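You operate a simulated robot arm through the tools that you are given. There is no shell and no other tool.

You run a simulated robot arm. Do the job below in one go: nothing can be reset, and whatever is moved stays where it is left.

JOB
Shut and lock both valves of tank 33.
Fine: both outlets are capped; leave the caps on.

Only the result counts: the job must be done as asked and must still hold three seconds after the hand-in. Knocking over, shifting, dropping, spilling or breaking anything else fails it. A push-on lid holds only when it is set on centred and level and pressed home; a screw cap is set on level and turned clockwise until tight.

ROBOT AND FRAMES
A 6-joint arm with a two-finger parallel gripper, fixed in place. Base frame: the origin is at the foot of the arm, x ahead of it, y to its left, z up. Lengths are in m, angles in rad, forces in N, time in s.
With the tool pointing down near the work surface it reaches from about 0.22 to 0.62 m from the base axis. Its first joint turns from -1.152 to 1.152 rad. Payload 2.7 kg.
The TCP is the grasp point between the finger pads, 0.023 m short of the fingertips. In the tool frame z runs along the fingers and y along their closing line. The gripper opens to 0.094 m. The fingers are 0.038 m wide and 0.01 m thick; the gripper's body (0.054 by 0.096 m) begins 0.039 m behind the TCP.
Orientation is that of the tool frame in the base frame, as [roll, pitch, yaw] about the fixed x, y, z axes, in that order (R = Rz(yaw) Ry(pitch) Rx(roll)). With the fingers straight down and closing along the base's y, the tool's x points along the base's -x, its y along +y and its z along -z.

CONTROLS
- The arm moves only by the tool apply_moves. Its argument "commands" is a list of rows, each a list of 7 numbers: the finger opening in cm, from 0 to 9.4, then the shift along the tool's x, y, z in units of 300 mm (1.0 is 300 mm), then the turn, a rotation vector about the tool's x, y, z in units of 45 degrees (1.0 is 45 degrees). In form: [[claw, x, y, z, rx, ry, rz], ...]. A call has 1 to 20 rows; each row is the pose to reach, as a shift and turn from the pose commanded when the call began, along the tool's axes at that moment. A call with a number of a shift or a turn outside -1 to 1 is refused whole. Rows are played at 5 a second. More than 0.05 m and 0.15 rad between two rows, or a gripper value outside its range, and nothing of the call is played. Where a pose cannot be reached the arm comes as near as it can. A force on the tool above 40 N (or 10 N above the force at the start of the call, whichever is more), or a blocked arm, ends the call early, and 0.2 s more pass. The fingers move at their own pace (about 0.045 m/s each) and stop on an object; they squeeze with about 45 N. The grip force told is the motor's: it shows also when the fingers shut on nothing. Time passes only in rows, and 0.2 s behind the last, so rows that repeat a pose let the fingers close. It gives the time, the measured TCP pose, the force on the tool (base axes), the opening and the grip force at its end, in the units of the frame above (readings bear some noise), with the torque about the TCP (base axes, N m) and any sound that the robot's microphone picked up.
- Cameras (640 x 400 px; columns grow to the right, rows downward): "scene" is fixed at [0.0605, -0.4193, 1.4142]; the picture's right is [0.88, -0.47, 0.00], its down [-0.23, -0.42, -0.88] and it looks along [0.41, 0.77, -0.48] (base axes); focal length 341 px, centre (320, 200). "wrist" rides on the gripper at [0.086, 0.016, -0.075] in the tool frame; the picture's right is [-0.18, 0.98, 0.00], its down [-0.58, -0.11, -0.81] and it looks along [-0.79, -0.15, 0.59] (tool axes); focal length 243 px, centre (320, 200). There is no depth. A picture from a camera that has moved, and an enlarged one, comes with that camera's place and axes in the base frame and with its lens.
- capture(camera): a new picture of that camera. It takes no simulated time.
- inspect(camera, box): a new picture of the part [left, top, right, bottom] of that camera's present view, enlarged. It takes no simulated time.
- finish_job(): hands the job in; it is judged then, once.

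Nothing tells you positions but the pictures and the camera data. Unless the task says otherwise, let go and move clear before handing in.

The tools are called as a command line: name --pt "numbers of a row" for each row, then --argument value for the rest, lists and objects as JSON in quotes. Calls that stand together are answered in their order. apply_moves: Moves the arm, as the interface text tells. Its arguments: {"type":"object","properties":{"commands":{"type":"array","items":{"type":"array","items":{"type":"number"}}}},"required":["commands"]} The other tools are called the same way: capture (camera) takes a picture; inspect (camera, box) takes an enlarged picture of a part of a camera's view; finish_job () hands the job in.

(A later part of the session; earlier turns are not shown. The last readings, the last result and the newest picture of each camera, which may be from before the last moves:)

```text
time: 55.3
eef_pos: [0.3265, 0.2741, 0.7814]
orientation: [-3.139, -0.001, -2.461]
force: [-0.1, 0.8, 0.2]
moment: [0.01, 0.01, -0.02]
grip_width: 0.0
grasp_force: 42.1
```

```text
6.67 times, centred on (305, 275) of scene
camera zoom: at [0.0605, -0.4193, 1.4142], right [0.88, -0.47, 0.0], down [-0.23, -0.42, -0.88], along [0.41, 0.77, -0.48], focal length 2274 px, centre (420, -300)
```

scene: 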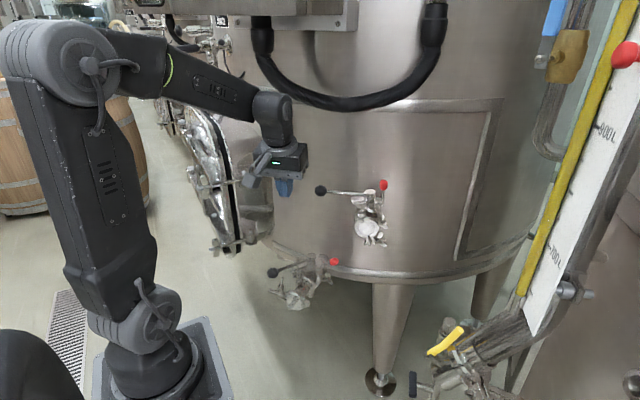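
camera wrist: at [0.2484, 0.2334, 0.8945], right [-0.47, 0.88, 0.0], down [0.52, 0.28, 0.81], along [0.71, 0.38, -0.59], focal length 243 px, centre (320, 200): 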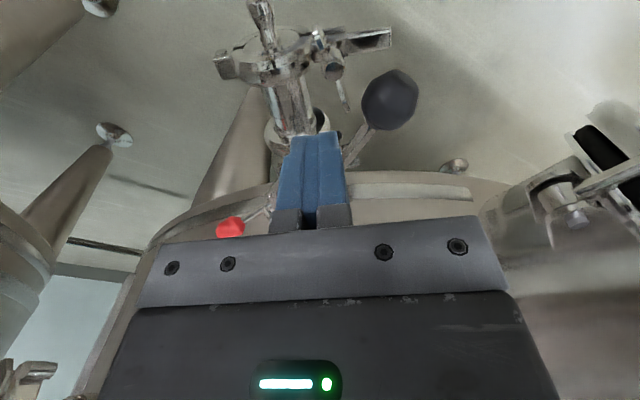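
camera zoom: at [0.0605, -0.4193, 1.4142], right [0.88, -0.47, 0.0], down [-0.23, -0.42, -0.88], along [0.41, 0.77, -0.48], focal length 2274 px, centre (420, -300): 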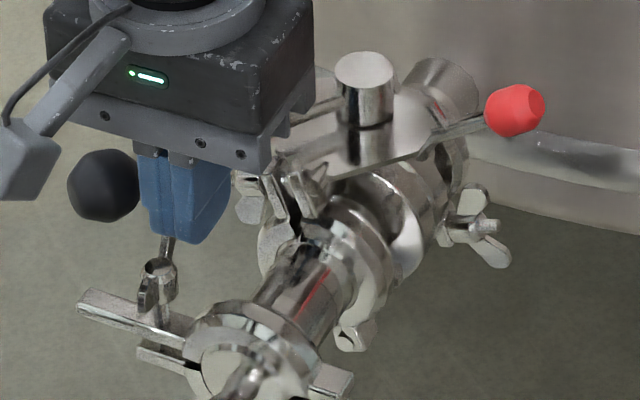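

The clamp's wing nut sits close under the rod, so I'll instead push the ball itself from its outer side with the fingers turned to face it, clear of the clamp.

apply_moves --pt "0 0.02 0 -0.06 0 0 0" --pt "1.2 0.06 0 -0.15 0 0 -0.1" --pt "1.2 0.1 0 -0.18 0 0 -0.26" --pt "1.2 0.15 0 -0.18 0 0 -0.42" --pt "1.2 0.19 0 -0.18 0 0 -0.59"

apply_moves --pt "1.2 0 0 0 0 0 -0.15" --pt "1.2 0 0 0 0 0 -0.3" --pt "1.2 0 0 0 0 0 -0.45" --pt "1.2 0 0 0 0 0 -0.588"

capture --camera "wrist"

inspect --camera "scene" --box '[230, 200, 350, 310]'

```text
time: 56.5
eef_pos: [0.2818, 0.2368, 0.8361]
orientation: [-3.141, -0.002, -1.997]
force: [-0.7, 0.8, -0.1]
moment: [-0.01, -0.04, 0.0]
grip_width: 0.012
grasp_force: 0.1
```

```text
time: 57.5
eef_pos: [0.2806, 0.2386, 0.8352]
orientation: [-3.142, -0.002, -1.535]
force: [-0.1, 0.5, 0.6]
moment: [-0.03, -0.02, -0.02]
grip_width: 0.0118
grasp_force: 0.1
```

```text
taken
camera wrist: at [0.2673, 0.1518, 0.9101], right [-0.99, 0.15, 0.0], down [0.09, 0.59, 0.81], along [0.12, 0.8, -0.59], focal length 243 px, centre (320, 200)
```

wrist: 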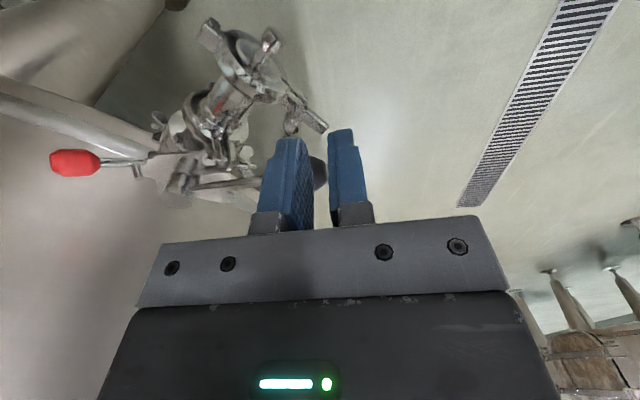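

```text
3.64 times, centred on (290, 255) of scene
camera zoom: at [0.0605, -0.4193, 1.4142], right [0.88, -0.47, 0.0], down [-0.23, -0.42, -0.88], along [0.41, 0.77, -0.48], focal length 1240 px, centre (429, 0)
```

zoom: 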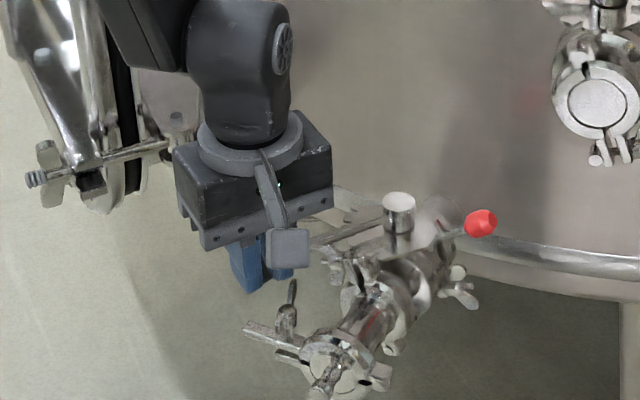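

apply_moves --pt "1.2 -0.02 -0.02 0.05 0 0 0" --pt "1.2 -0.04 -0.04 0.1 0 0 0" --pt "1.2 -0.067 -0.052 0.15 0 0 0" --pt "1.2 -0.067 -0.052 0.197 0 0 0"

capture --camera "wrist"

inspect --camera "scene" --box '[230, 210, 350, 310]'

```text
time: 58.5
eef_pos: [0.2962, 0.2581, 0.7768]
orientation: [-3.141, -0.002, -1.536]
force: [0.9, -0.3, -0.4]
moment: [0.03, 0.0, -0.01]
grip_width: 0.0121
grasp_force: 0.1
```

```text
taken
camera wrist: at [0.2826, 0.1724, 0.8508], right [-0.99, 0.15, 0.0], down [0.09, 0.59, 0.81], along [0.12, 0.8, -0.59], focal length 243 px, centre (320, 200)
```

wrist: 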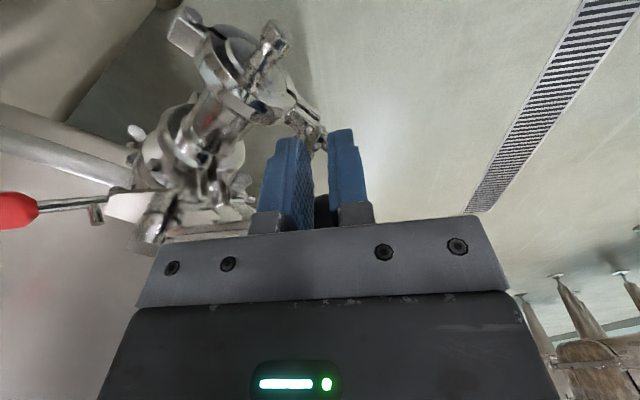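

```text
4.00 times, centred on (290, 260) of scene
camera zoom: at [0.0605, -0.4193, 1.4142], right [0.88, -0.47, 0.0], down [-0.23, -0.42, -0.88], along [0.41, 0.77, -0.48], focal length 1364 px, centre (440, -40)
```

zoom: 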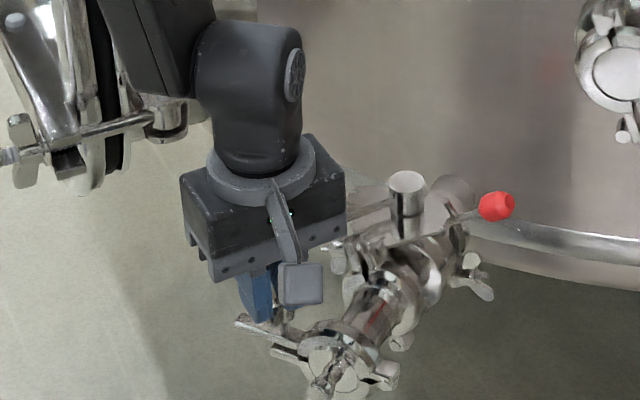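

inspect --camera "wrist" --box '[240, 80, 400, 220]'

inspect --camera "scene" --box '[276, 255, 316, 305]'

```text
2.86 times, centred on (320, 150) of wrist
camera zoom: at [0.2826, 0.1724, 0.8508], right [-0.99, 0.15, 0.0], down [0.09, 0.59, 0.81], along [0.12, 0.8, -0.59], focal length 693 px, centre (320, 343)
```

zoom: 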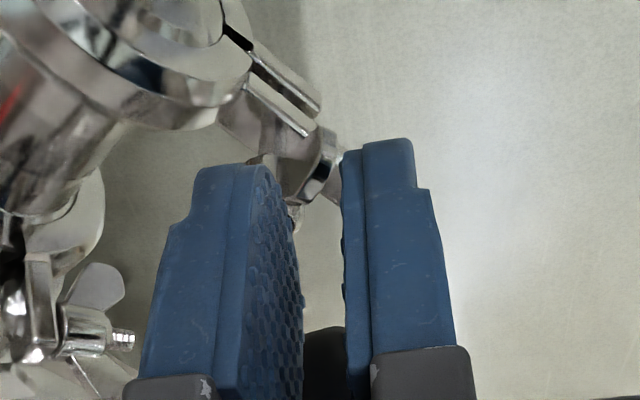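

```text
8.00 times, centred on (296, 280) of scene
camera zoom: at [0.0605, -0.4193, 1.4142], right [0.88, -0.47, 0.0], down [-0.23, -0.42, -0.88], along [0.41, 0.77, -0.48], focal length 2729 px, centre (512, -440)
```

zoom: 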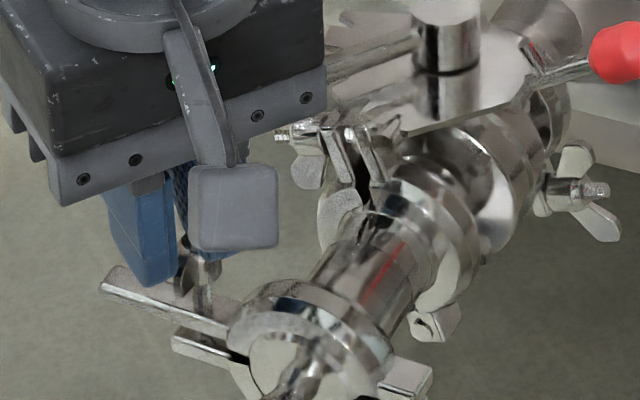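

apply_moves --pt "1.2 0 0 -0.033 0 0 0" --pt "1.2 0 0 -0.033 0 0 0"

inspect --camera "wrist" --box '[240, 80, 400, 220]'

```text
time: 59.1
eef_pos: [0.2962, 0.259, 0.7856]
orientation: [3.14, -0.001, -1.538]
force: [-1.1, 1.2, -0.6]
moment: [0.02, -0.01, 0.01]
grip_width: 0.0118
grasp_force: 0.1
```

```text
2.86 times, centred on (320, 150) of wrist
camera zoom: at [0.2821, 0.1734, 0.8606], right [-0.99, 0.15, 0.0], down [0.09, 0.59, 0.8], along [0.12, 0.8, -0.59], focal length 693 px, centre (320, 343)
```

zoom: 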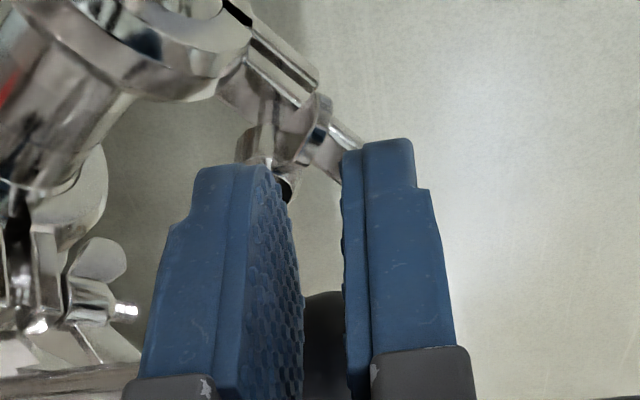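

apply_moves --pt "1.2 -0.0511 0.0027 0 0 0 0" --pt "1.2 -0.1012 0.0133 0 0 0 0.133" --pt "1.2 -0.1637 0.0183 0 0 0 0.311"

capture --camera "wrist"

inspect --camera "scene" --box '[230, 210, 350, 310]'

```text
time: 59.9
eef_pos: [0.2886, 0.3089, 0.7869]
orientation: [-3.14, -0.002, -1.783]
force: [0.0, -2.8, -1.3]
moment: [-0.1, -0.01, -0.05]
grip_width: 0.0123
grasp_force: 0.9
```

```text
taken
camera wrist: at [0.2553, 0.2286, 0.861], right [-0.92, 0.39, 0.0], down [0.23, 0.55, 0.81], along [0.31, 0.74, -0.59], focal length 243 px, centre (320, 200)
```

wrist: 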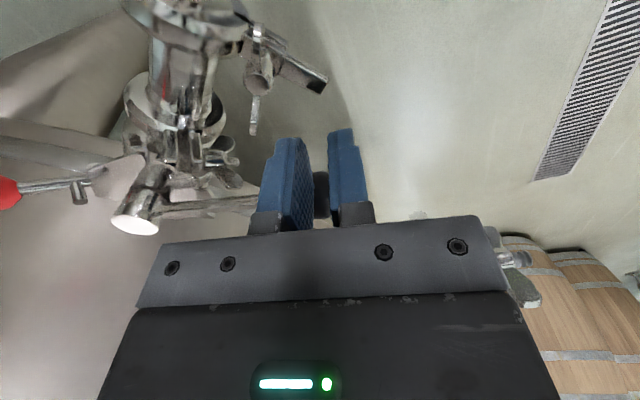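

```text
4.00 times, centred on (290, 260) of scene
camera zoom: at [0.0605, -0.4193, 1.4142], right [0.88, -0.47, 0.0], down [-0.23, -0.42, -0.88], along [0.41, 0.77, -0.48], focal length 1364 px, centre (440, -40)
```

zoom: 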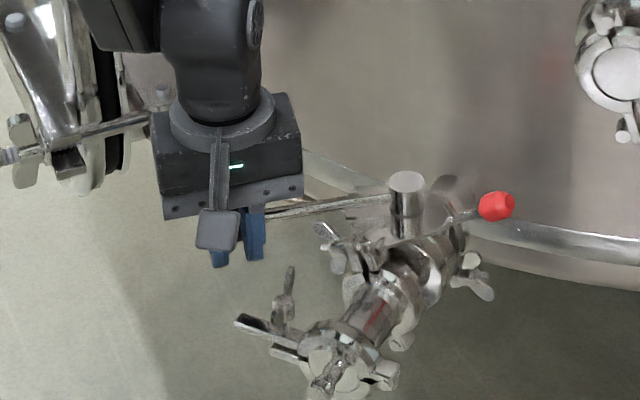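

apply_moves --pt "1.2 -0.059 0.0093 0 0 0 0.173" --pt "1.2 -0.1218 0.0126 0 0 0 0.351" --pt "1.2 -0.1841 0.0066 0 0 0 0.529" --pt "1.2 -0.2303 -0.0036 0 0 0 0.662"

capture --camera "wrist"

inspect --camera "scene" --box '[230, 210, 350, 310]'

```text
time: 60.9
eef_pos: [0.3045, 0.3749, 0.7874]
orientation: [3.14, -0.003, -2.302]
force: [-2.7, -1.1, -0.4]
moment: [-0.06, 0.05, 0.02]
grip_width: 0.0117
grasp_force: 0.0
```

```text
taken
camera wrist: at [0.2343, 0.3221, 0.8613], right [-0.61, 0.79, 0.0], down [0.47, 0.36, 0.81], along [0.64, 0.49, -0.59], focal length 243 px, centre (320, 200)
```

wrist: 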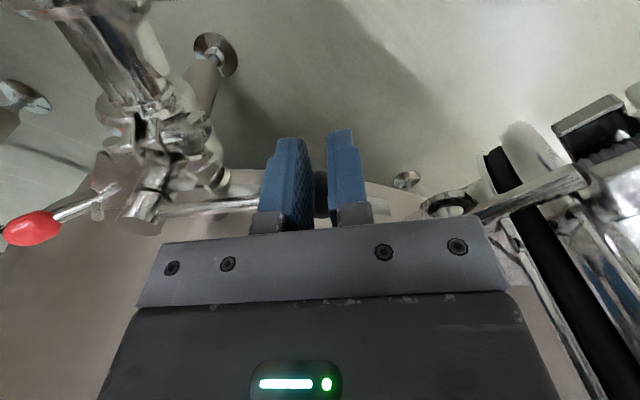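

```text
4.00 times, centred on (290, 260) of scene
camera zoom: at [0.0604, -0.4193, 1.4142], right [0.88, -0.47, 0.0], down [-0.23, -0.42, -0.88], along [0.41, 0.77, -0.48], focal length 1364 px, centre (440, -40)
```

zoom: 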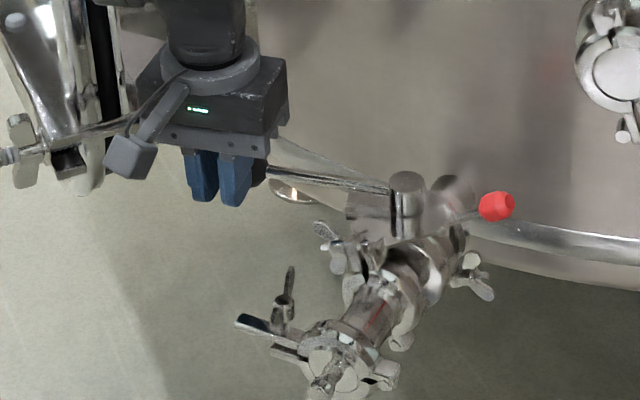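

apply_moves --pt "1.2 -0.033 0.0107 0 0 0 0.091" --pt "1.2 -0.064 0.015 0 0 0 0.18" --pt "1.2 -0.0873 0.0175 0 0 0 0.247"

inspect --camera "scene" --box '[250, 230, 346, 290]'

```text
time: 61.7
eef_pos: [0.3166, 0.3966, 0.7861]
orientation: [-3.139, -0.01, -2.497]
force: [-13.5, -12.3, 7.1]
moment: [-0.24, 0.1, -0.19]
grip_width: 0.0128
grasp_force: 0.6
```

```text
6.67 times, centred on (298, 260) of scene
camera zoom: at [0.0601, -0.4196, 1.4141], right [0.88, -0.47, 0.0], down [-0.23, -0.42, -0.88], along [0.41, 0.77, -0.48], focal length 2274 px, centre (467, -200)
```

zoom: 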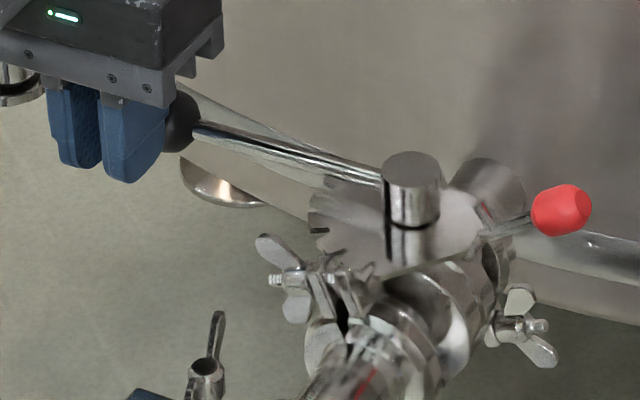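

apply_moves --pt "1.2 -0.01 0 0 0 0 0.0" --pt "1.2 -0.015 0 0 0 0 0.0" --pt "1.2 -0.015 0 0 0 0 0.0"

apply_moves --pt "1.2 0.03 0 0 0 0 0.0" --pt "1.2 0.08 0 0 0 0 0.0" --pt "1.2 0.15 0 -0.05 0 0 0.0" --pt "0 0.2 0 -0.15 0 0 0.0" --pt "0 0.2 0 -0.25 0 0 0.0"

capture --camera "wrist"

inspect --camera "scene" --box '[250, 230, 346, 290]'

```text
time: 62.1
eef_pos: [0.3162, 0.3953, 0.7839]
orientation: [-3.137, -0.023, -2.497]
force: [-4.7, -4.4, 1.5]
moment: [-0.1, 0.04, -0.09]
grip_width: 0.012
grasp_force: 0.2
stopped in row 2: the force on the tool passed its limit at 42 N (the readings are from after the stop); the commanded pose is now the measured one
```

```text
time: 63.4
eef_pos: [0.2692, 0.3611, 0.8631]
orientation: [-3.137, -0.017, -2.497]
force: [0.1, 0.4, -0.5]
moment: [0.0, 0.02, 0.03]
grip_width: 0.0002
grasp_force: 42.5
```

```text
taken
camera wrist: at [0.191, 0.3241, 0.9372], right [-0.44, 0.9, -0.01], down [0.54, 0.27, 0.8], along [0.72, 0.35, -0.6], focal length 243 px, centre (320, 200)
```

wrist: 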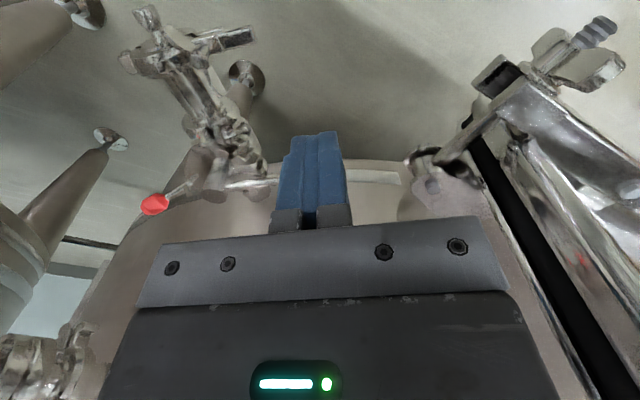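

```text
6.67 times, centred on (298, 260) of scene
camera zoom: at [0.0605, -0.4193, 1.4142], right [0.88, -0.47, 0.0], down [-0.23, -0.42, -0.88], along [0.41, 0.77, -0.48], focal length 2274 px, centre (467, -200)
```

zoom: 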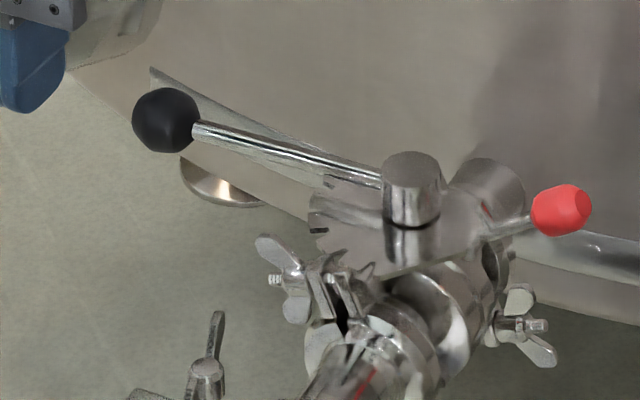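

The lower lever is at its stop at about 128°, perpendicular to its pipe. Next I'll move around to the outer side of its red lever with the tool tilted back, to stay clear of the upper valve.

apply_moves --pt "0 0.04 -0.11 -0.04 0 -0.15 0" --pt "0 0.085 -0.225 -0.075 0 -0.3 0" --pt "0 0.13 -0.34 -0.11 0 -0.455 0" --pt "0 0.173 -0.455 -0.15 0 -0.61 0" --pt "0 0.217 -0.57 -0.185 0 -0.76 0" --pt "0 0.26 -0.684 -0.223 0 -0.91 0"

capture --camera "wrist"

capture --camera "scene"

```text
time: 64.8
eef_pos: [0.2526, 0.2669, 0.9224]
orientation: [3.086, 0.686, -2.75]
force: [-3.5, 3.6, 1.2]
moment: [-0.15, -0.24, -0.11]
grip_width: 0.0
grasp_force: 42.3
out of reach, approached as far as the arm can: row 3, 4, 5, 6
```

```text
taken
camera wrist: at [0.1419, 0.2335, 0.9255], right [-0.27, 0.95, 0.16], down [0.01, -0.16, 0.99], along [0.96, 0.27, 0.04], focal length 243 px, centre (320, 200)
```

wrist: 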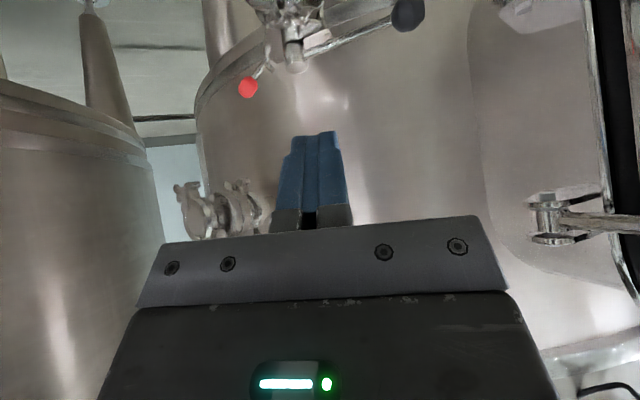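

```text
taken
```

scene: 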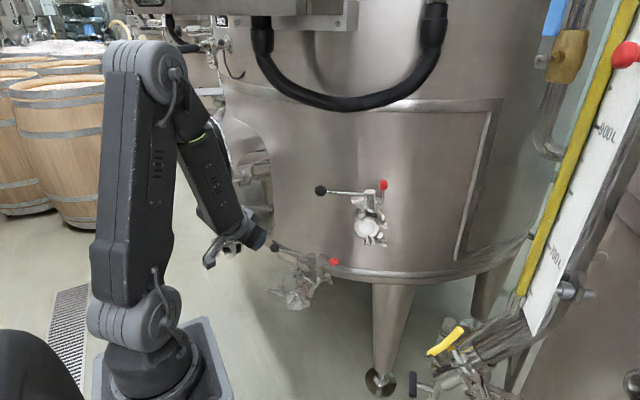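

apply_moves --pt "0 -0.06 -0.06 0.05 0.0 0 0" --pt "0 -0.12 -0.16 0.1 -0.04 0 -0.07" --pt "0 -0.17 -0.26 0.14 -0.08 0 -0.14" --pt "0 -0.21 -0.37 0.18 -0.12 0 -0.21" --pt "0 -0.254 -0.486 0.209 -0.16 0 -0.272"

capture --camera "wrist"

capture --camera "scene"

```text
time: 66.0
eef_pos: [0.2464, 0.3727, 0.9105]
orientation: [-3.055, 0.682, -2.216]
force: [-0.2, 2.2, 0.0]
moment: [-0.01, 0.03, -0.03]
grip_width: 0.0002
grasp_force: 42.5
out of reach, approached as far as the arm can: row 1, 2, 3, 4, 5
```

```text
taken
camera wrist: at [0.16, 0.2963, 0.9122], right [-0.66, 0.75, 0.05], down [-0.01, -0.07, 1.0], along [0.75, 0.66, 0.05], focal length 243 px, centre (320, 200)
```

wrist: 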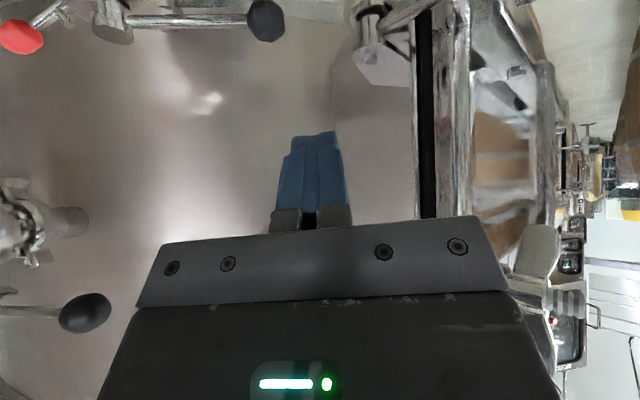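

```text
taken
```

scene: 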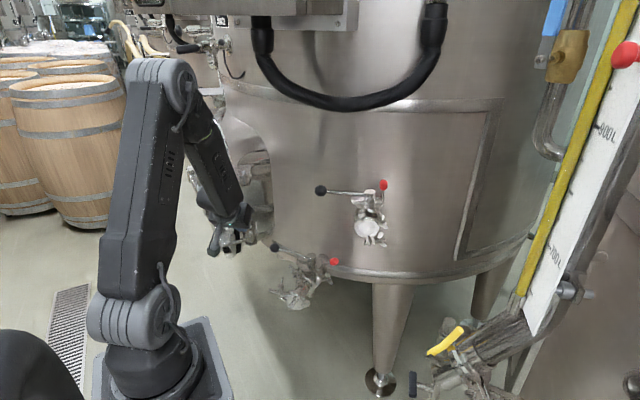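

That tilt is out of reach this close to the base, and the hand drifted. I'll untilt first, then carry the hand around at a reachable distance.

apply_moves --pt "0 0 0 0 -0.02 0.15 0" --pt "0 0 0 0 -0.04 0.3 0" --pt "0 0 0 0 -0.06 0.45 0" --pt "0 0 0 0 -0.08 0.6 0" --pt "0 0 0 0 -0.1 0.75 0" --pt "0 0 0 0 -0.11 0.87 0"

capture --camera "wrist"

capture --camera "scene"

```text
time: 67.3
eef_pos: [0.2574, 0.3863, 0.9147]
orientation: [-3.101, 0.493, -2.227]
force: [-0.8, 0.5, -0.6]
moment: [-0.03, 0.01, -0.01]
grip_width: 0.0
grasp_force: 42.1
out of reach, approached as far as the arm can: row 2, 3, 4, 5, 6
```

```text
taken
camera wrist: at [0.173, 0.3109, 0.9383], right [-0.67, 0.74, 0.05], down [0.14, 0.05, 0.99], along [0.73, 0.67, -0.14], focal length 243 px, centre (320, 200)
```

wrist: 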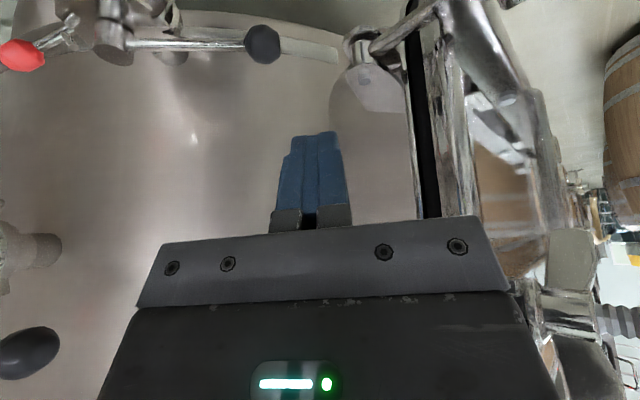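

```text
taken
```

scene: 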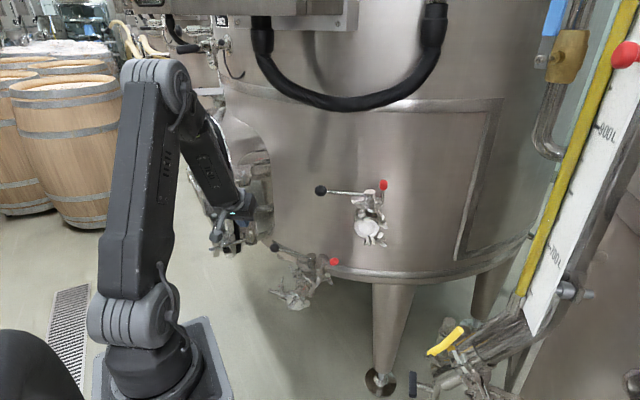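

apply_moves --pt "0 0 -0.08 0 0 0 0" --pt "0 0 -0.16 0 0 0 0"

```text
time: 68.0
eef_pos: [0.2932, 0.3557, 0.917]
orientation: [-3.096, 0.49, -2.23]
force: [-0.7, 1.0, 0.6]
moment: [-0.01, -0.02, 0.03]
grip_width: 0.0001
grasp_force: 42.2
```

apply_moves --pt "0 0 -0.08 0 -0.02 0.12 0" --pt "0 0 -0.16 0 -0.04 0.25 0" --pt "0 0 -0.24 -0.03 -0.06 0.4 0"

```text
time: 68.8
eef_pos: [0.3432, 0.2936, 0.911]
orientation: [3.083, 0.216, -2.233]
force: [-0.5, -0.7, -0.2]
moment: [0.02, 0.0, -0.01]
grip_width: 0.0002
grasp_force: 42.6
out of reach, approached as far as the arm can: row 2, 3
```

apply_moves --pt "0 0 -0.08 -0.05 0.0 0.0 0" --pt "0 0 -0.16 -0.1 0.04 0.06 0" --pt "0 0 -0.26 -0.15 0.075 0.12 0" --pt "0 0 -0.36 -0.15 0.075 0.2 0" --pt "0 0 -0.46 -0.15 0.075 0.27 0"

capture --camera "scene"

capture --camera "wrist"

```text
time: 70.0
eef_pos: [0.4114, 0.1899, 0.9086]
orientation: [3.05, 0.153, -2.234]
force: [-0.7, -0.2, 0.5]
moment: [-0.01, -0.04, -0.02]
grip_width: 0.0
grasp_force: 42.3
out of reach, approached as far as the arm can: row 2, 3, 4, 5
```

```text
taken
```

scene: 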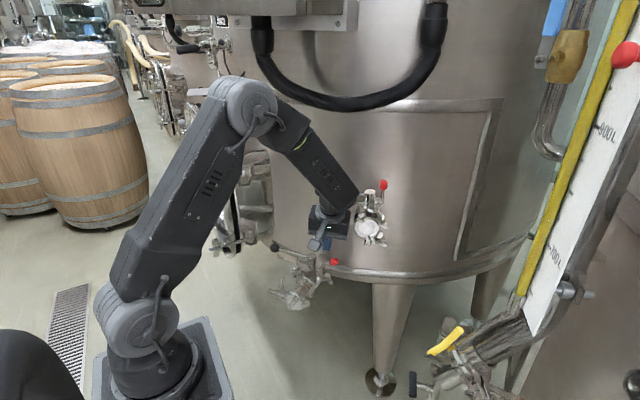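

```text
taken
camera wrist: at [0.3436, 0.1206, 0.97], right [-0.67, 0.73, 0.12], down [0.42, 0.25, 0.87], along [0.61, 0.63, -0.47], focal length 243 px, centre (320, 200)
```

wrist: 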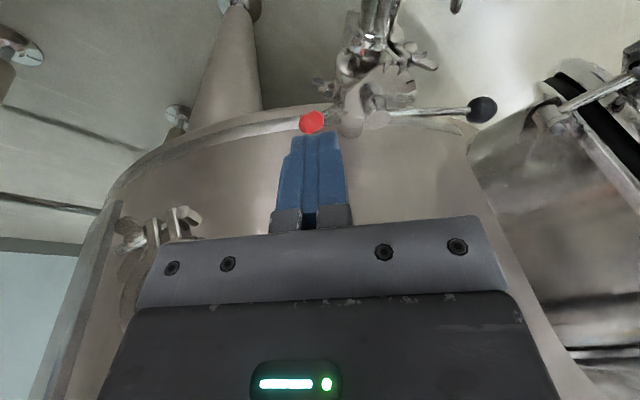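

The arm seems to be near a wrist-joint limit after that tilt. I'll bring it to a roomy pose (back and up) to recover a clean configuration.

apply_moves --pt "0 0.1 0 -0.05 0 0 0" --pt "0 0.2 0 -0.1 0 0 0.05" --pt "0 0.3 0 -0.2 0 0 0.1" --pt "0 0.35 0 -0.3 0 0 0.15" --pt "0 0.35 0 -0.4 0 0 0.2"

capture --camera "scene"

```text
time: 71.2
eef_pos: [0.3421, 0.0883, 1.004]
orientation: [3.014, 0.158, -2.395]
force: [0.3, 0.5, 0.0]
moment: [-0.01, 0.01, 0.03]
grip_width: 0.0
grasp_force: 42.7
out of reach, approached as far as the arm can: row 5
```

```text
taken
```

scene: 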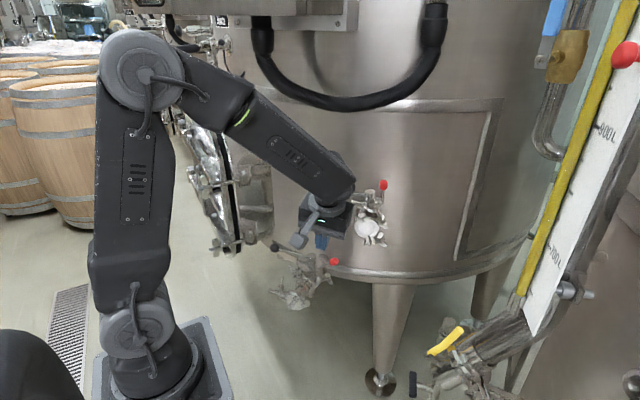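

apply_moves --pt "0 0 0 -0.1 0.03 0.04 0" --pt "0 0 0 -0.2 0.06 0.08 0" --pt "0 0 0 -0.3 0.1 0.12 0" --pt "0 0 0 -0.4 0.13 0.16 0" --pt "0 0 0 -0.5 0.16 0.2 0"

capture --camera "scene"

```text
time: 72.3
eef_pos: [0.3404, 0.0598, 1.1157]
orientation: [2.993, 0.211, -2.4]
force: [0.4, 0.6, 0.7]
moment: [0.06, 0.02, -0.02]
grip_width: 0.0
grasp_force: 42.2
out of reach, approached as far as the arm can: row 1, 2, 3, 4, 5
```

```text
taken
```

scene: 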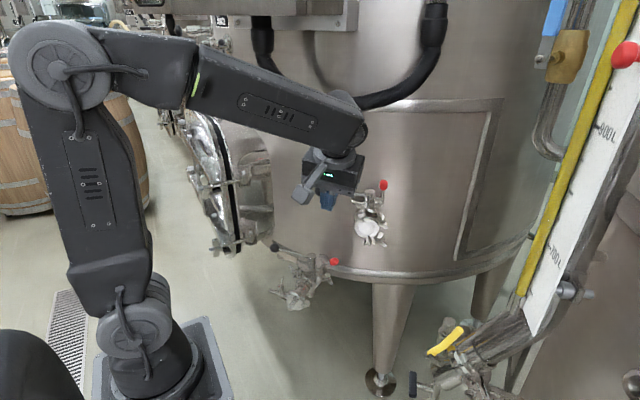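

apply_moves --pt "0 -0.046 0.017 0.0 0.03 -0.09 0" --pt "0 -0.09 0.034 0.1 0.06 -0.18 0" --pt "0 -0.135 0.05 0.22 0.09 -0.28 0" --pt "0 -0.18 0.067 0.34 0.13 -0.37 0" --pt "0 -0.23 0.084 0.46 0.16 -0.46 0" --pt "0 -0.274 0.101 0.57 0.19 -0.56 0"

capture --camera "scene"

capture --camera "wrist"

```text
time: 73.8
eef_pos: [0.3846, 0.1824, 0.9672]
orientation: [-3.119, 0.637, -2.364]
force: [1.9, -3.5, -0.1]
moment: [0.24, 0.08, 0.06]
grip_width: 0.0002
grasp_force: 42.4
```

```text
taken
```

scene: 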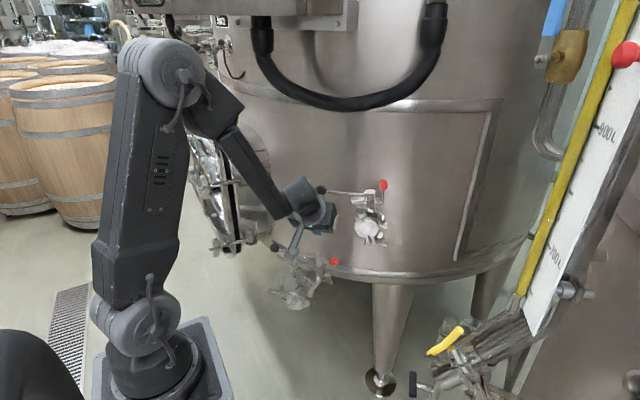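

```text
taken
camera wrist: at [0.2896, 0.1169, 0.9752], right [-0.57, 0.81, 0.09], down [0.05, -0.07, 1.0], along [0.82, 0.58, 0.0], focal length 243 px, centre (320, 200)
```

wrist: 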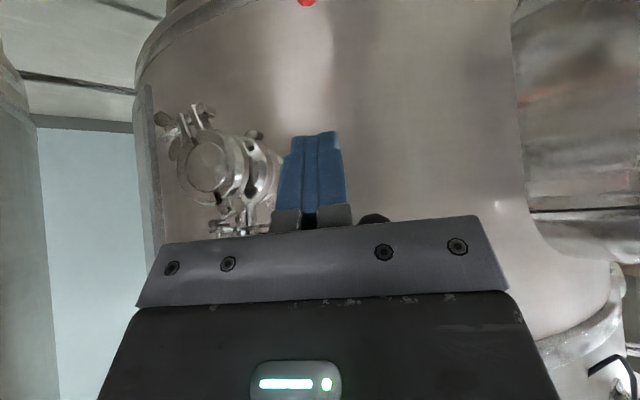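

apply_moves --pt "0 0.05 -0.02 0.09 0.01 0 0.022" --pt "0 0.11 -0.04 0.19 0.02 0 0.045" --pt "0 0.17 -0.065 0.29 0.03 0 0.067" --pt "0 0.23 -0.09 0.39 0.04 0 0.09" --pt "0 0.287 -0.11 0.481 0.053 0 0.112"

capture --camera "scene"

capture --camera "wrist"

```text
time: 75.0
eef_pos: [0.4216, 0.1682, 0.8005]
orientation: [3.105, 0.649, -2.548]
force: [-0.2, -0.8, -0.6]
moment: [0.04, 0.0, 0.01]
grip_width: 0.0001
grasp_force: 42.6
```

```text
taken
```

scene: 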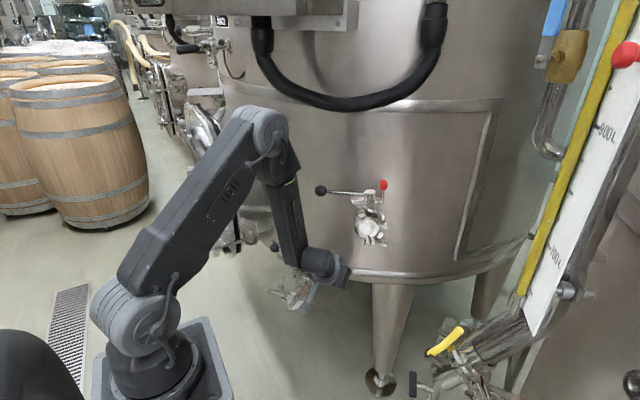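

```text
taken
camera wrist: at [0.3189, 0.1148, 0.8072], right [-0.45, 0.88, 0.14], down [0.06, -0.13, 0.99], along [0.89, 0.45, 0.0], focal length 243 px, centre (320, 200)
```

wrist: 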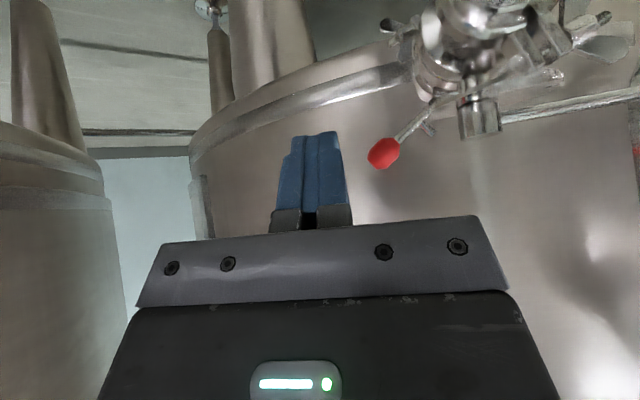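

apply_moves --pt "0 -0.05 0.008 0.052 -0.003 0 -0.02" --pt "0 -0.1 0.016 0.105 -0.006 0 -0.04" --pt "0 -0.15 0.024 0.157 -0.009 0 -0.06" --pt "0 -0.205 0.032 0.21 -0.011 0 -0.076"

capture --camera "wrist"

inspect --camera "scene" --box '[280, 180, 420, 300]'

```text
time: 76.0
eef_pos: [0.4876, 0.2256, 0.7885]
orientation: [-3.141, 0.647, -2.472]
force: [-0.3, 0.1, -0.8]
moment: [-0.01, 0.02, -0.02]
grip_width: 0.0
grasp_force: 42.4
```

```text
taken
camera wrist: at [0.3862, 0.1686, 0.795], right [-0.5, 0.86, 0.11], down [0.05, -0.1, 0.99], along [0.87, 0.5, 0.01], focal length 243 px, centre (320, 200)
```

wrist: 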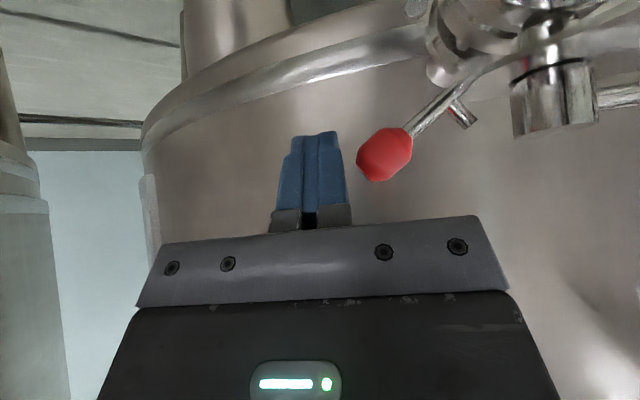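

```text
3.33 times, centred on (350, 240) of scene
camera zoom: at [0.0605, -0.4193, 1.4142], right [0.88, -0.47, 0.0], down [-0.23, -0.42, -0.88], along [0.41, 0.77, -0.48], focal length 1137 px, centre (220, 67)
```

zoom: 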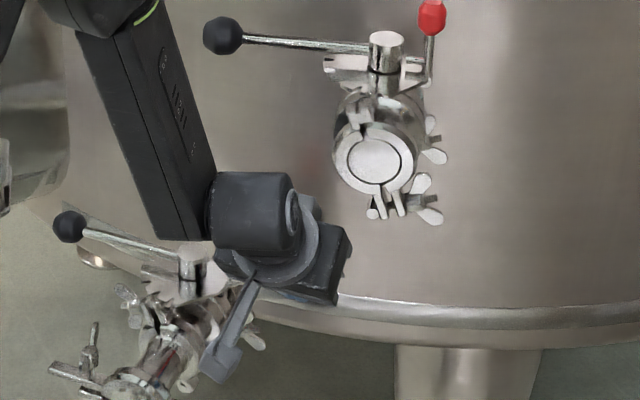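

apply_moves --pt "0 0 0.04 0 0 0 0" --pt "0 -0.006 0.057 -0.008 0 0 0" --pt "0 -0.012 0.073 -0.016 0 0 0" --pt "0 -0.018 0.09 -0.024 0 0 0" --pt "0 -0.022 0.103 -0.029 0 0 0" --pt "0 -0.024 0.117 -0.032 0 0 0" --pt "0 -0.026 0.13 -0.035 0 0 0"

capture --camera "wrist"

inspect --camera "scene" --box '[280, 220, 380, 300]'

```text
time: 76.8
eef_pos: [0.4756, 0.2379, 0.7953]
orientation: [3.14, 0.654, -2.484]
force: [-0.1, -4.6, 2.9]
moment: [-0.02, -0.03, -0.02]
grip_width: 0.0002
grasp_force: 42.8
stopped in row 4: the force on the tool passed its limit at 43 N (the readings are from after the stop); the commanded pose is now the measured one
```

```text
taken
camera wrist: at [0.3755, 0.1832, 0.8021], right [-0.48, 0.87, 0.11], down [0.04, -0.1, 0.99], along [0.87, 0.49, 0.01], focal length 243 px, centre (320, 200)
```

wrist: 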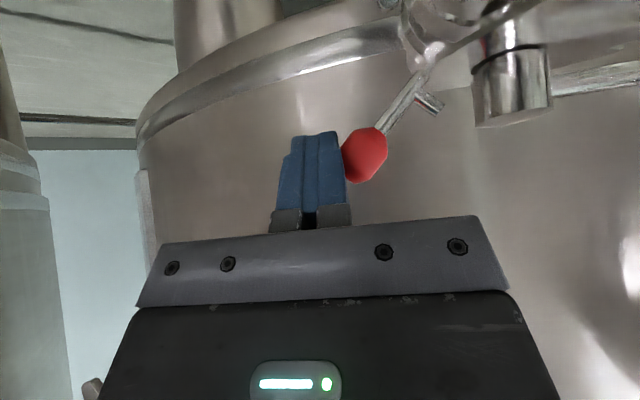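

```text
5.00 times, centred on (330, 260) of scene
camera zoom: at [0.0605, -0.4194, 1.4142], right [0.88, -0.47, 0.0], down [-0.23, -0.42, -0.88], along [0.41, 0.77, -0.48], focal length 1706 px, centre (270, -100)
```

zoom: 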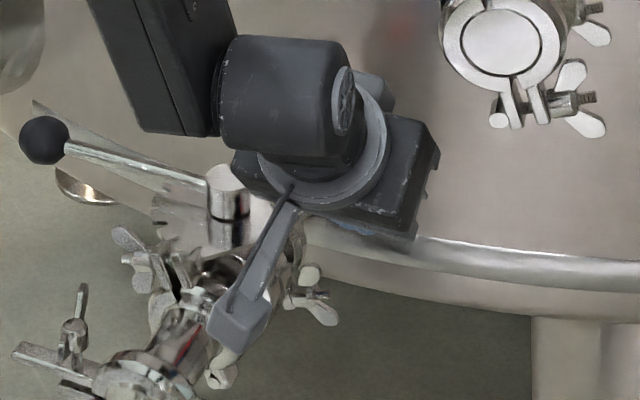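

apply_moves --pt "0 -0.004 0.015 -0.006 0 0 0" --pt "0 -0.008 0.03 -0.011 0 0 0" --pt "0 -0.011 0.047 -0.015 0 0 0" --pt "0 -0.013 0.063 -0.018 0 0 0" --pt "0 -0.015 0.08 -0.02 0 0 0" --pt "0 -0.016 0.097 -0.022 0 0 0" --pt "0 -0.017 0.113 -0.023 0 0 0"

capture --camera "wrist"

```text
time: 77.7
eef_pos: [0.4682, 0.2497, 0.8041]
orientation: [3.14, 0.66, -2.494]
force: [-2.0, -6.3, 5.9]
moment: [-0.02, 0.03, 0.05]
grip_width: 0.0001
grasp_force: 42.4
stopped in row 4: the force on the tool passed its limit at 42 N (the readings are from after the stop); the commanded pose is now the measured one
```

```text
taken
camera wrist: at [0.3679, 0.1946, 0.8099], right [-0.48, 0.87, 0.11], down [0.04, -0.11, 0.99], along [0.88, 0.48, 0.02], focal length 243 px, centre (320, 200)
```

wrist: 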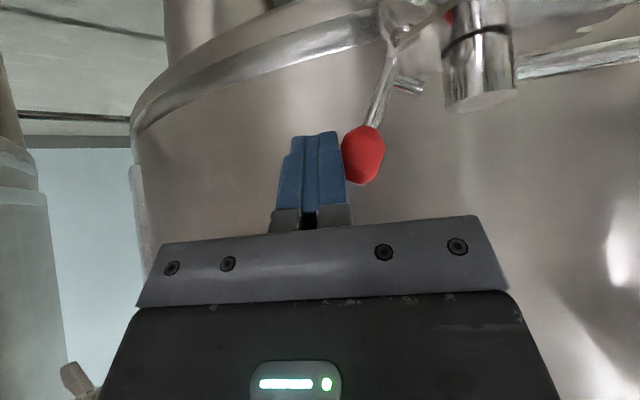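

apply_moves --pt "0 -0.002 0.015 -0.003 0 0 0" --pt "0 -0.004 0.03 -0.005 0 0 0" --pt "0 -0.005 0.045 -0.007 0 0 0" --pt "0 -0.006 0.06 -0.008 0 0 0" --pt "0 -0.006 0.075 -0.008 0 0 0" --pt "0 -0.006 0.09 -0.008 0 0 0"

capture --camera "wrist"

inspect --camera "wrist" --box '[320, 0, 520, 180]'

```text
time: 79.1
eef_pos: [0.4543, 0.2672, 0.8061]
orientation: [3.138, 0.656, -2.501]
force: [18.4, -31.4, -3.0]
moment: [-0.06, -0.02, -0.04]
grip_width: 0.0
grasp_force: 42.2
```

```text
taken
camera wrist: at [0.3528, 0.2129, 0.8117], right [-0.47, 0.87, 0.12], down [0.04, -0.11, 0.99], along [0.88, 0.47, 0.02], focal length 243 px, centre (320, 200)
```

wrist: 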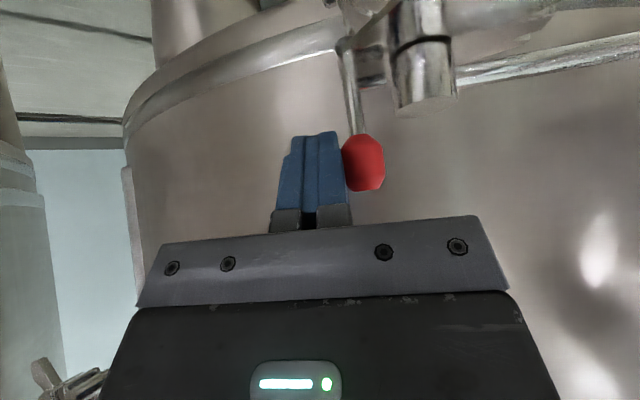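

```text
2.22 times, centred on (420, 90) of wrist
camera zoom: at [0.3528, 0.2129, 0.8117], right [-0.47, 0.87, 0.12], down [0.04, -0.11, 0.99], along [0.88, 0.47, 0.02], focal length 539 px, centre (98, 444)
```

zoom: 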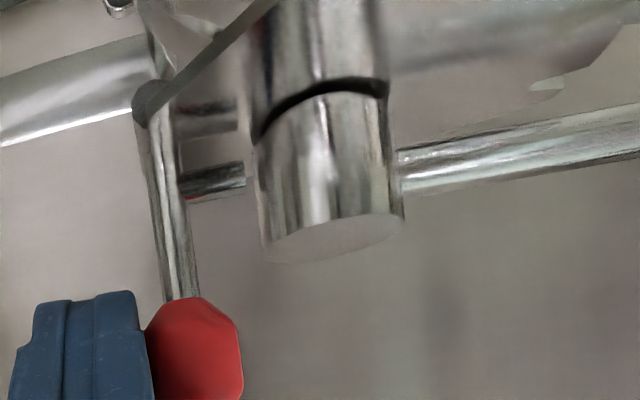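

Lever is vertical and at its stop (36 N). Backing off and checking it.

apply_moves --pt "0 0 -0.04 0 0 0 0" --pt "0 0 -0.1 0 0 0 0" --pt "0 0.08 -0.14 -0.06 0 0 0" --pt "0 0.16 -0.16 -0.12 0 0 0" --pt "0 0.24 -0.16 -0.18 0 0 0"

capture --camera "wrist"

capture --camera "scene"

inspect --camera "scene" --box '[260, 225, 360, 300]'

```text
time: 80.3
eef_pos: [0.4126, 0.1814, 0.8059]
orientation: [3.139, 0.659, -2.49]
force: [-0.8, -1.1, -0.2]
moment: [-0.04, -0.03, 0.01]
grip_width: 0.0
grasp_force: 42.9
```

```text
taken
camera wrist: at [0.3113, 0.1251, 0.8117], right [-0.48, 0.87, 0.11], down [0.04, -0.11, 0.99], along [0.88, 0.48, 0.02], focal length 243 px, centre (320, 200)
```

wrist: 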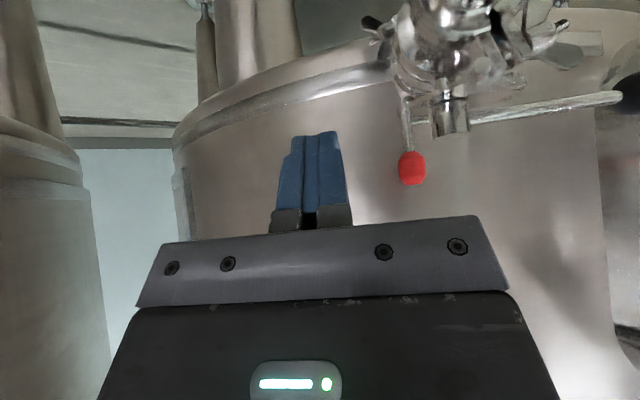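

```text
taken
```

scene: 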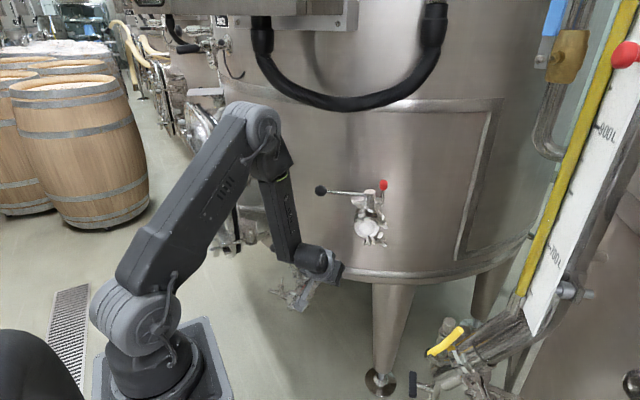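

```text
5.33 times, centred on (310, 262) of scene
camera zoom: at [0.0605, -0.4193, 1.4142], right [0.88, -0.47, 0.0], down [-0.23, -0.42, -0.88], along [0.41, 0.77, -0.48], focal length 1819 px, centre (373, -133)
```

zoom: 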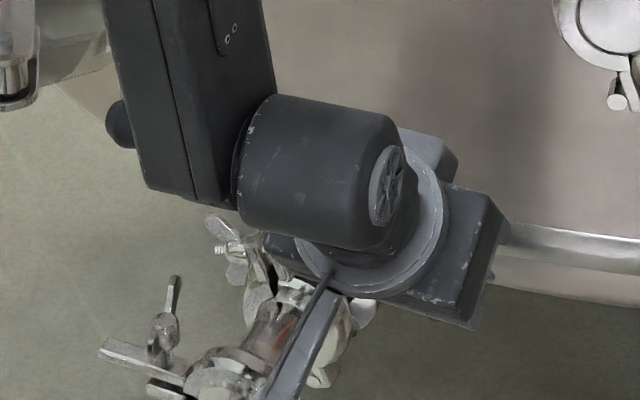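

inspect --camera "wrist" --box '[385, 75, 481, 195]'

inspect --camera "wrist" --box '[395, 85, 459, 145]'

```text
3.33 times, centred on (433, 135) of wrist
camera zoom: at [0.3113, 0.1251, 0.8117], right [-0.48, 0.87, 0.11], down [0.04, -0.11, 0.99], along [0.88, 0.48, 0.02], focal length 809 px, centre (-57, 417)
```

zoom: 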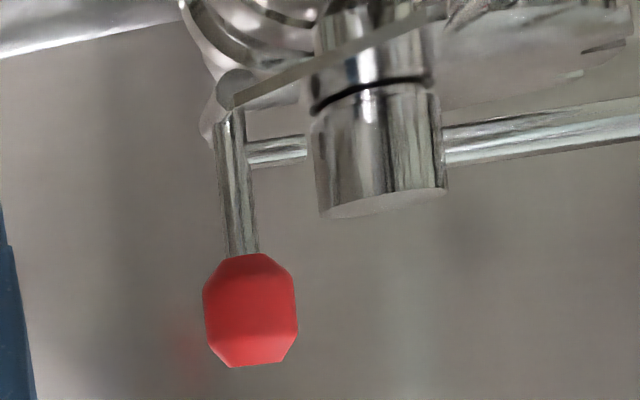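

```text
6.67 times, centred on (427, 115) of wrist
camera zoom: at [0.3113, 0.1251, 0.8117], right [-0.48, 0.87, 0.11], down [0.04, -0.11, 0.99], along [0.88, 0.48, 0.02], focal length 1618 px, centre (-393, 767)
```

zoom: 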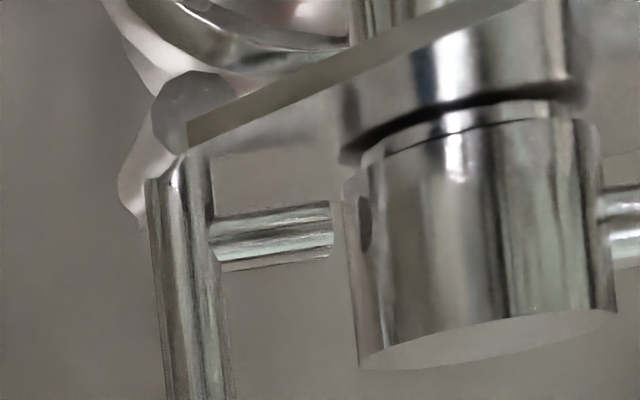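

The lower lever looks just like the upper one. I'll also test the lower lock: lift, move over its handle in small steps and hook behind the rod.

apply_moves --pt "0 -0.07 0 -0.092 0 0 0" --pt "0 -0.143 0 -0.185 0 0 0" --pt "0 -0.192 0.1 -0.147 0 0 0" --pt "0 -0.241 0.2 -0.109 0 0 0"

capture --camera "scene"

capture --camera "wrist"

```text
time: 81.3
eef_pos: [0.4023, 0.2507, 0.8755]
orientation: [3.14, 0.661, -2.491]
force: [-0.4, 0.0, 0.2]
moment: [-0.02, 0.02, 0.0]
grip_width: 0.0
grasp_force: 41.9
```

```text
taken
```

scene: 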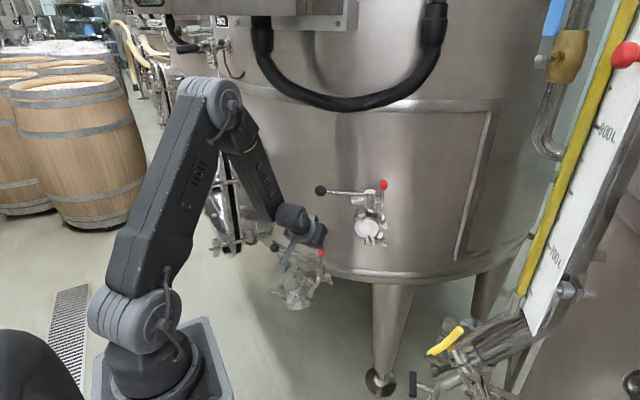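

```text
taken
camera wrist: at [0.3015, 0.196, 0.8811], right [-0.48, 0.87, 0.11], down [0.04, -0.11, 0.99], along [0.88, 0.48, 0.02], focal length 243 px, centre (320, 200)
```

wrist: 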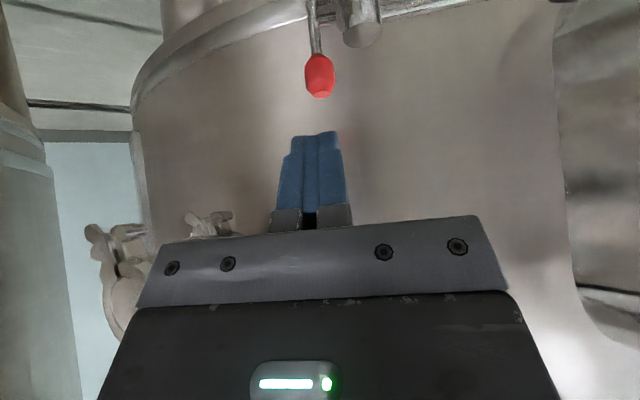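

apply_moves --pt "0 -0.02 0.12 0.015 0 0 0" --pt "0 -0.06 0.23 0.045 0 0 0" --pt "0 -0.13 0.32 0.1 0 0 0" --pt "0 -0.206 0.393 0.16 0 0 0"

capture --camera "scene"

capture --camera "wrist"

```text
time: 82.3
eef_pos: [0.3949, 0.3842, 0.8755]
orientation: [-3.077, 0.663, -2.389]
force: [-1.1, 2.8, 0.8]
moment: [-0.17, -0.03, -0.27]
grip_width: 0.0
grasp_force: 42.7
```

```text
taken
```

scene: 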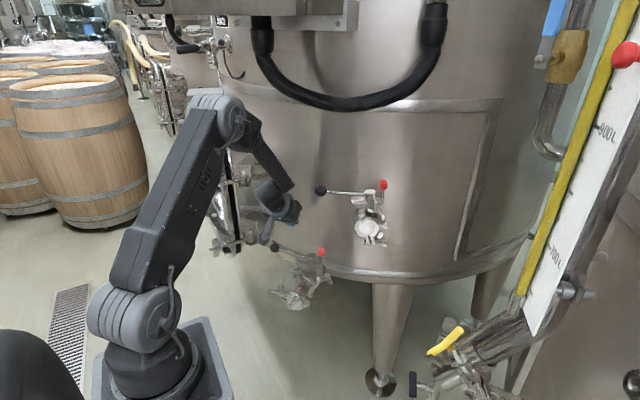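

```text
taken
camera wrist: at [0.2972, 0.3238, 0.8789], right [-0.54, 0.84, 0.06], down [0.01, -0.07, 1.0], along [0.84, 0.54, 0.03], focal length 243 px, centre (320, 200)
```

wrist: 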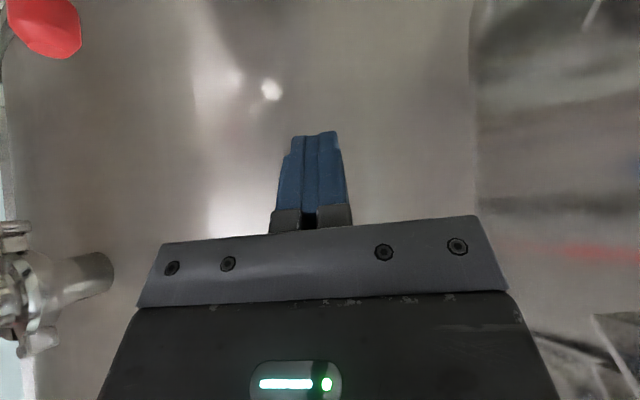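

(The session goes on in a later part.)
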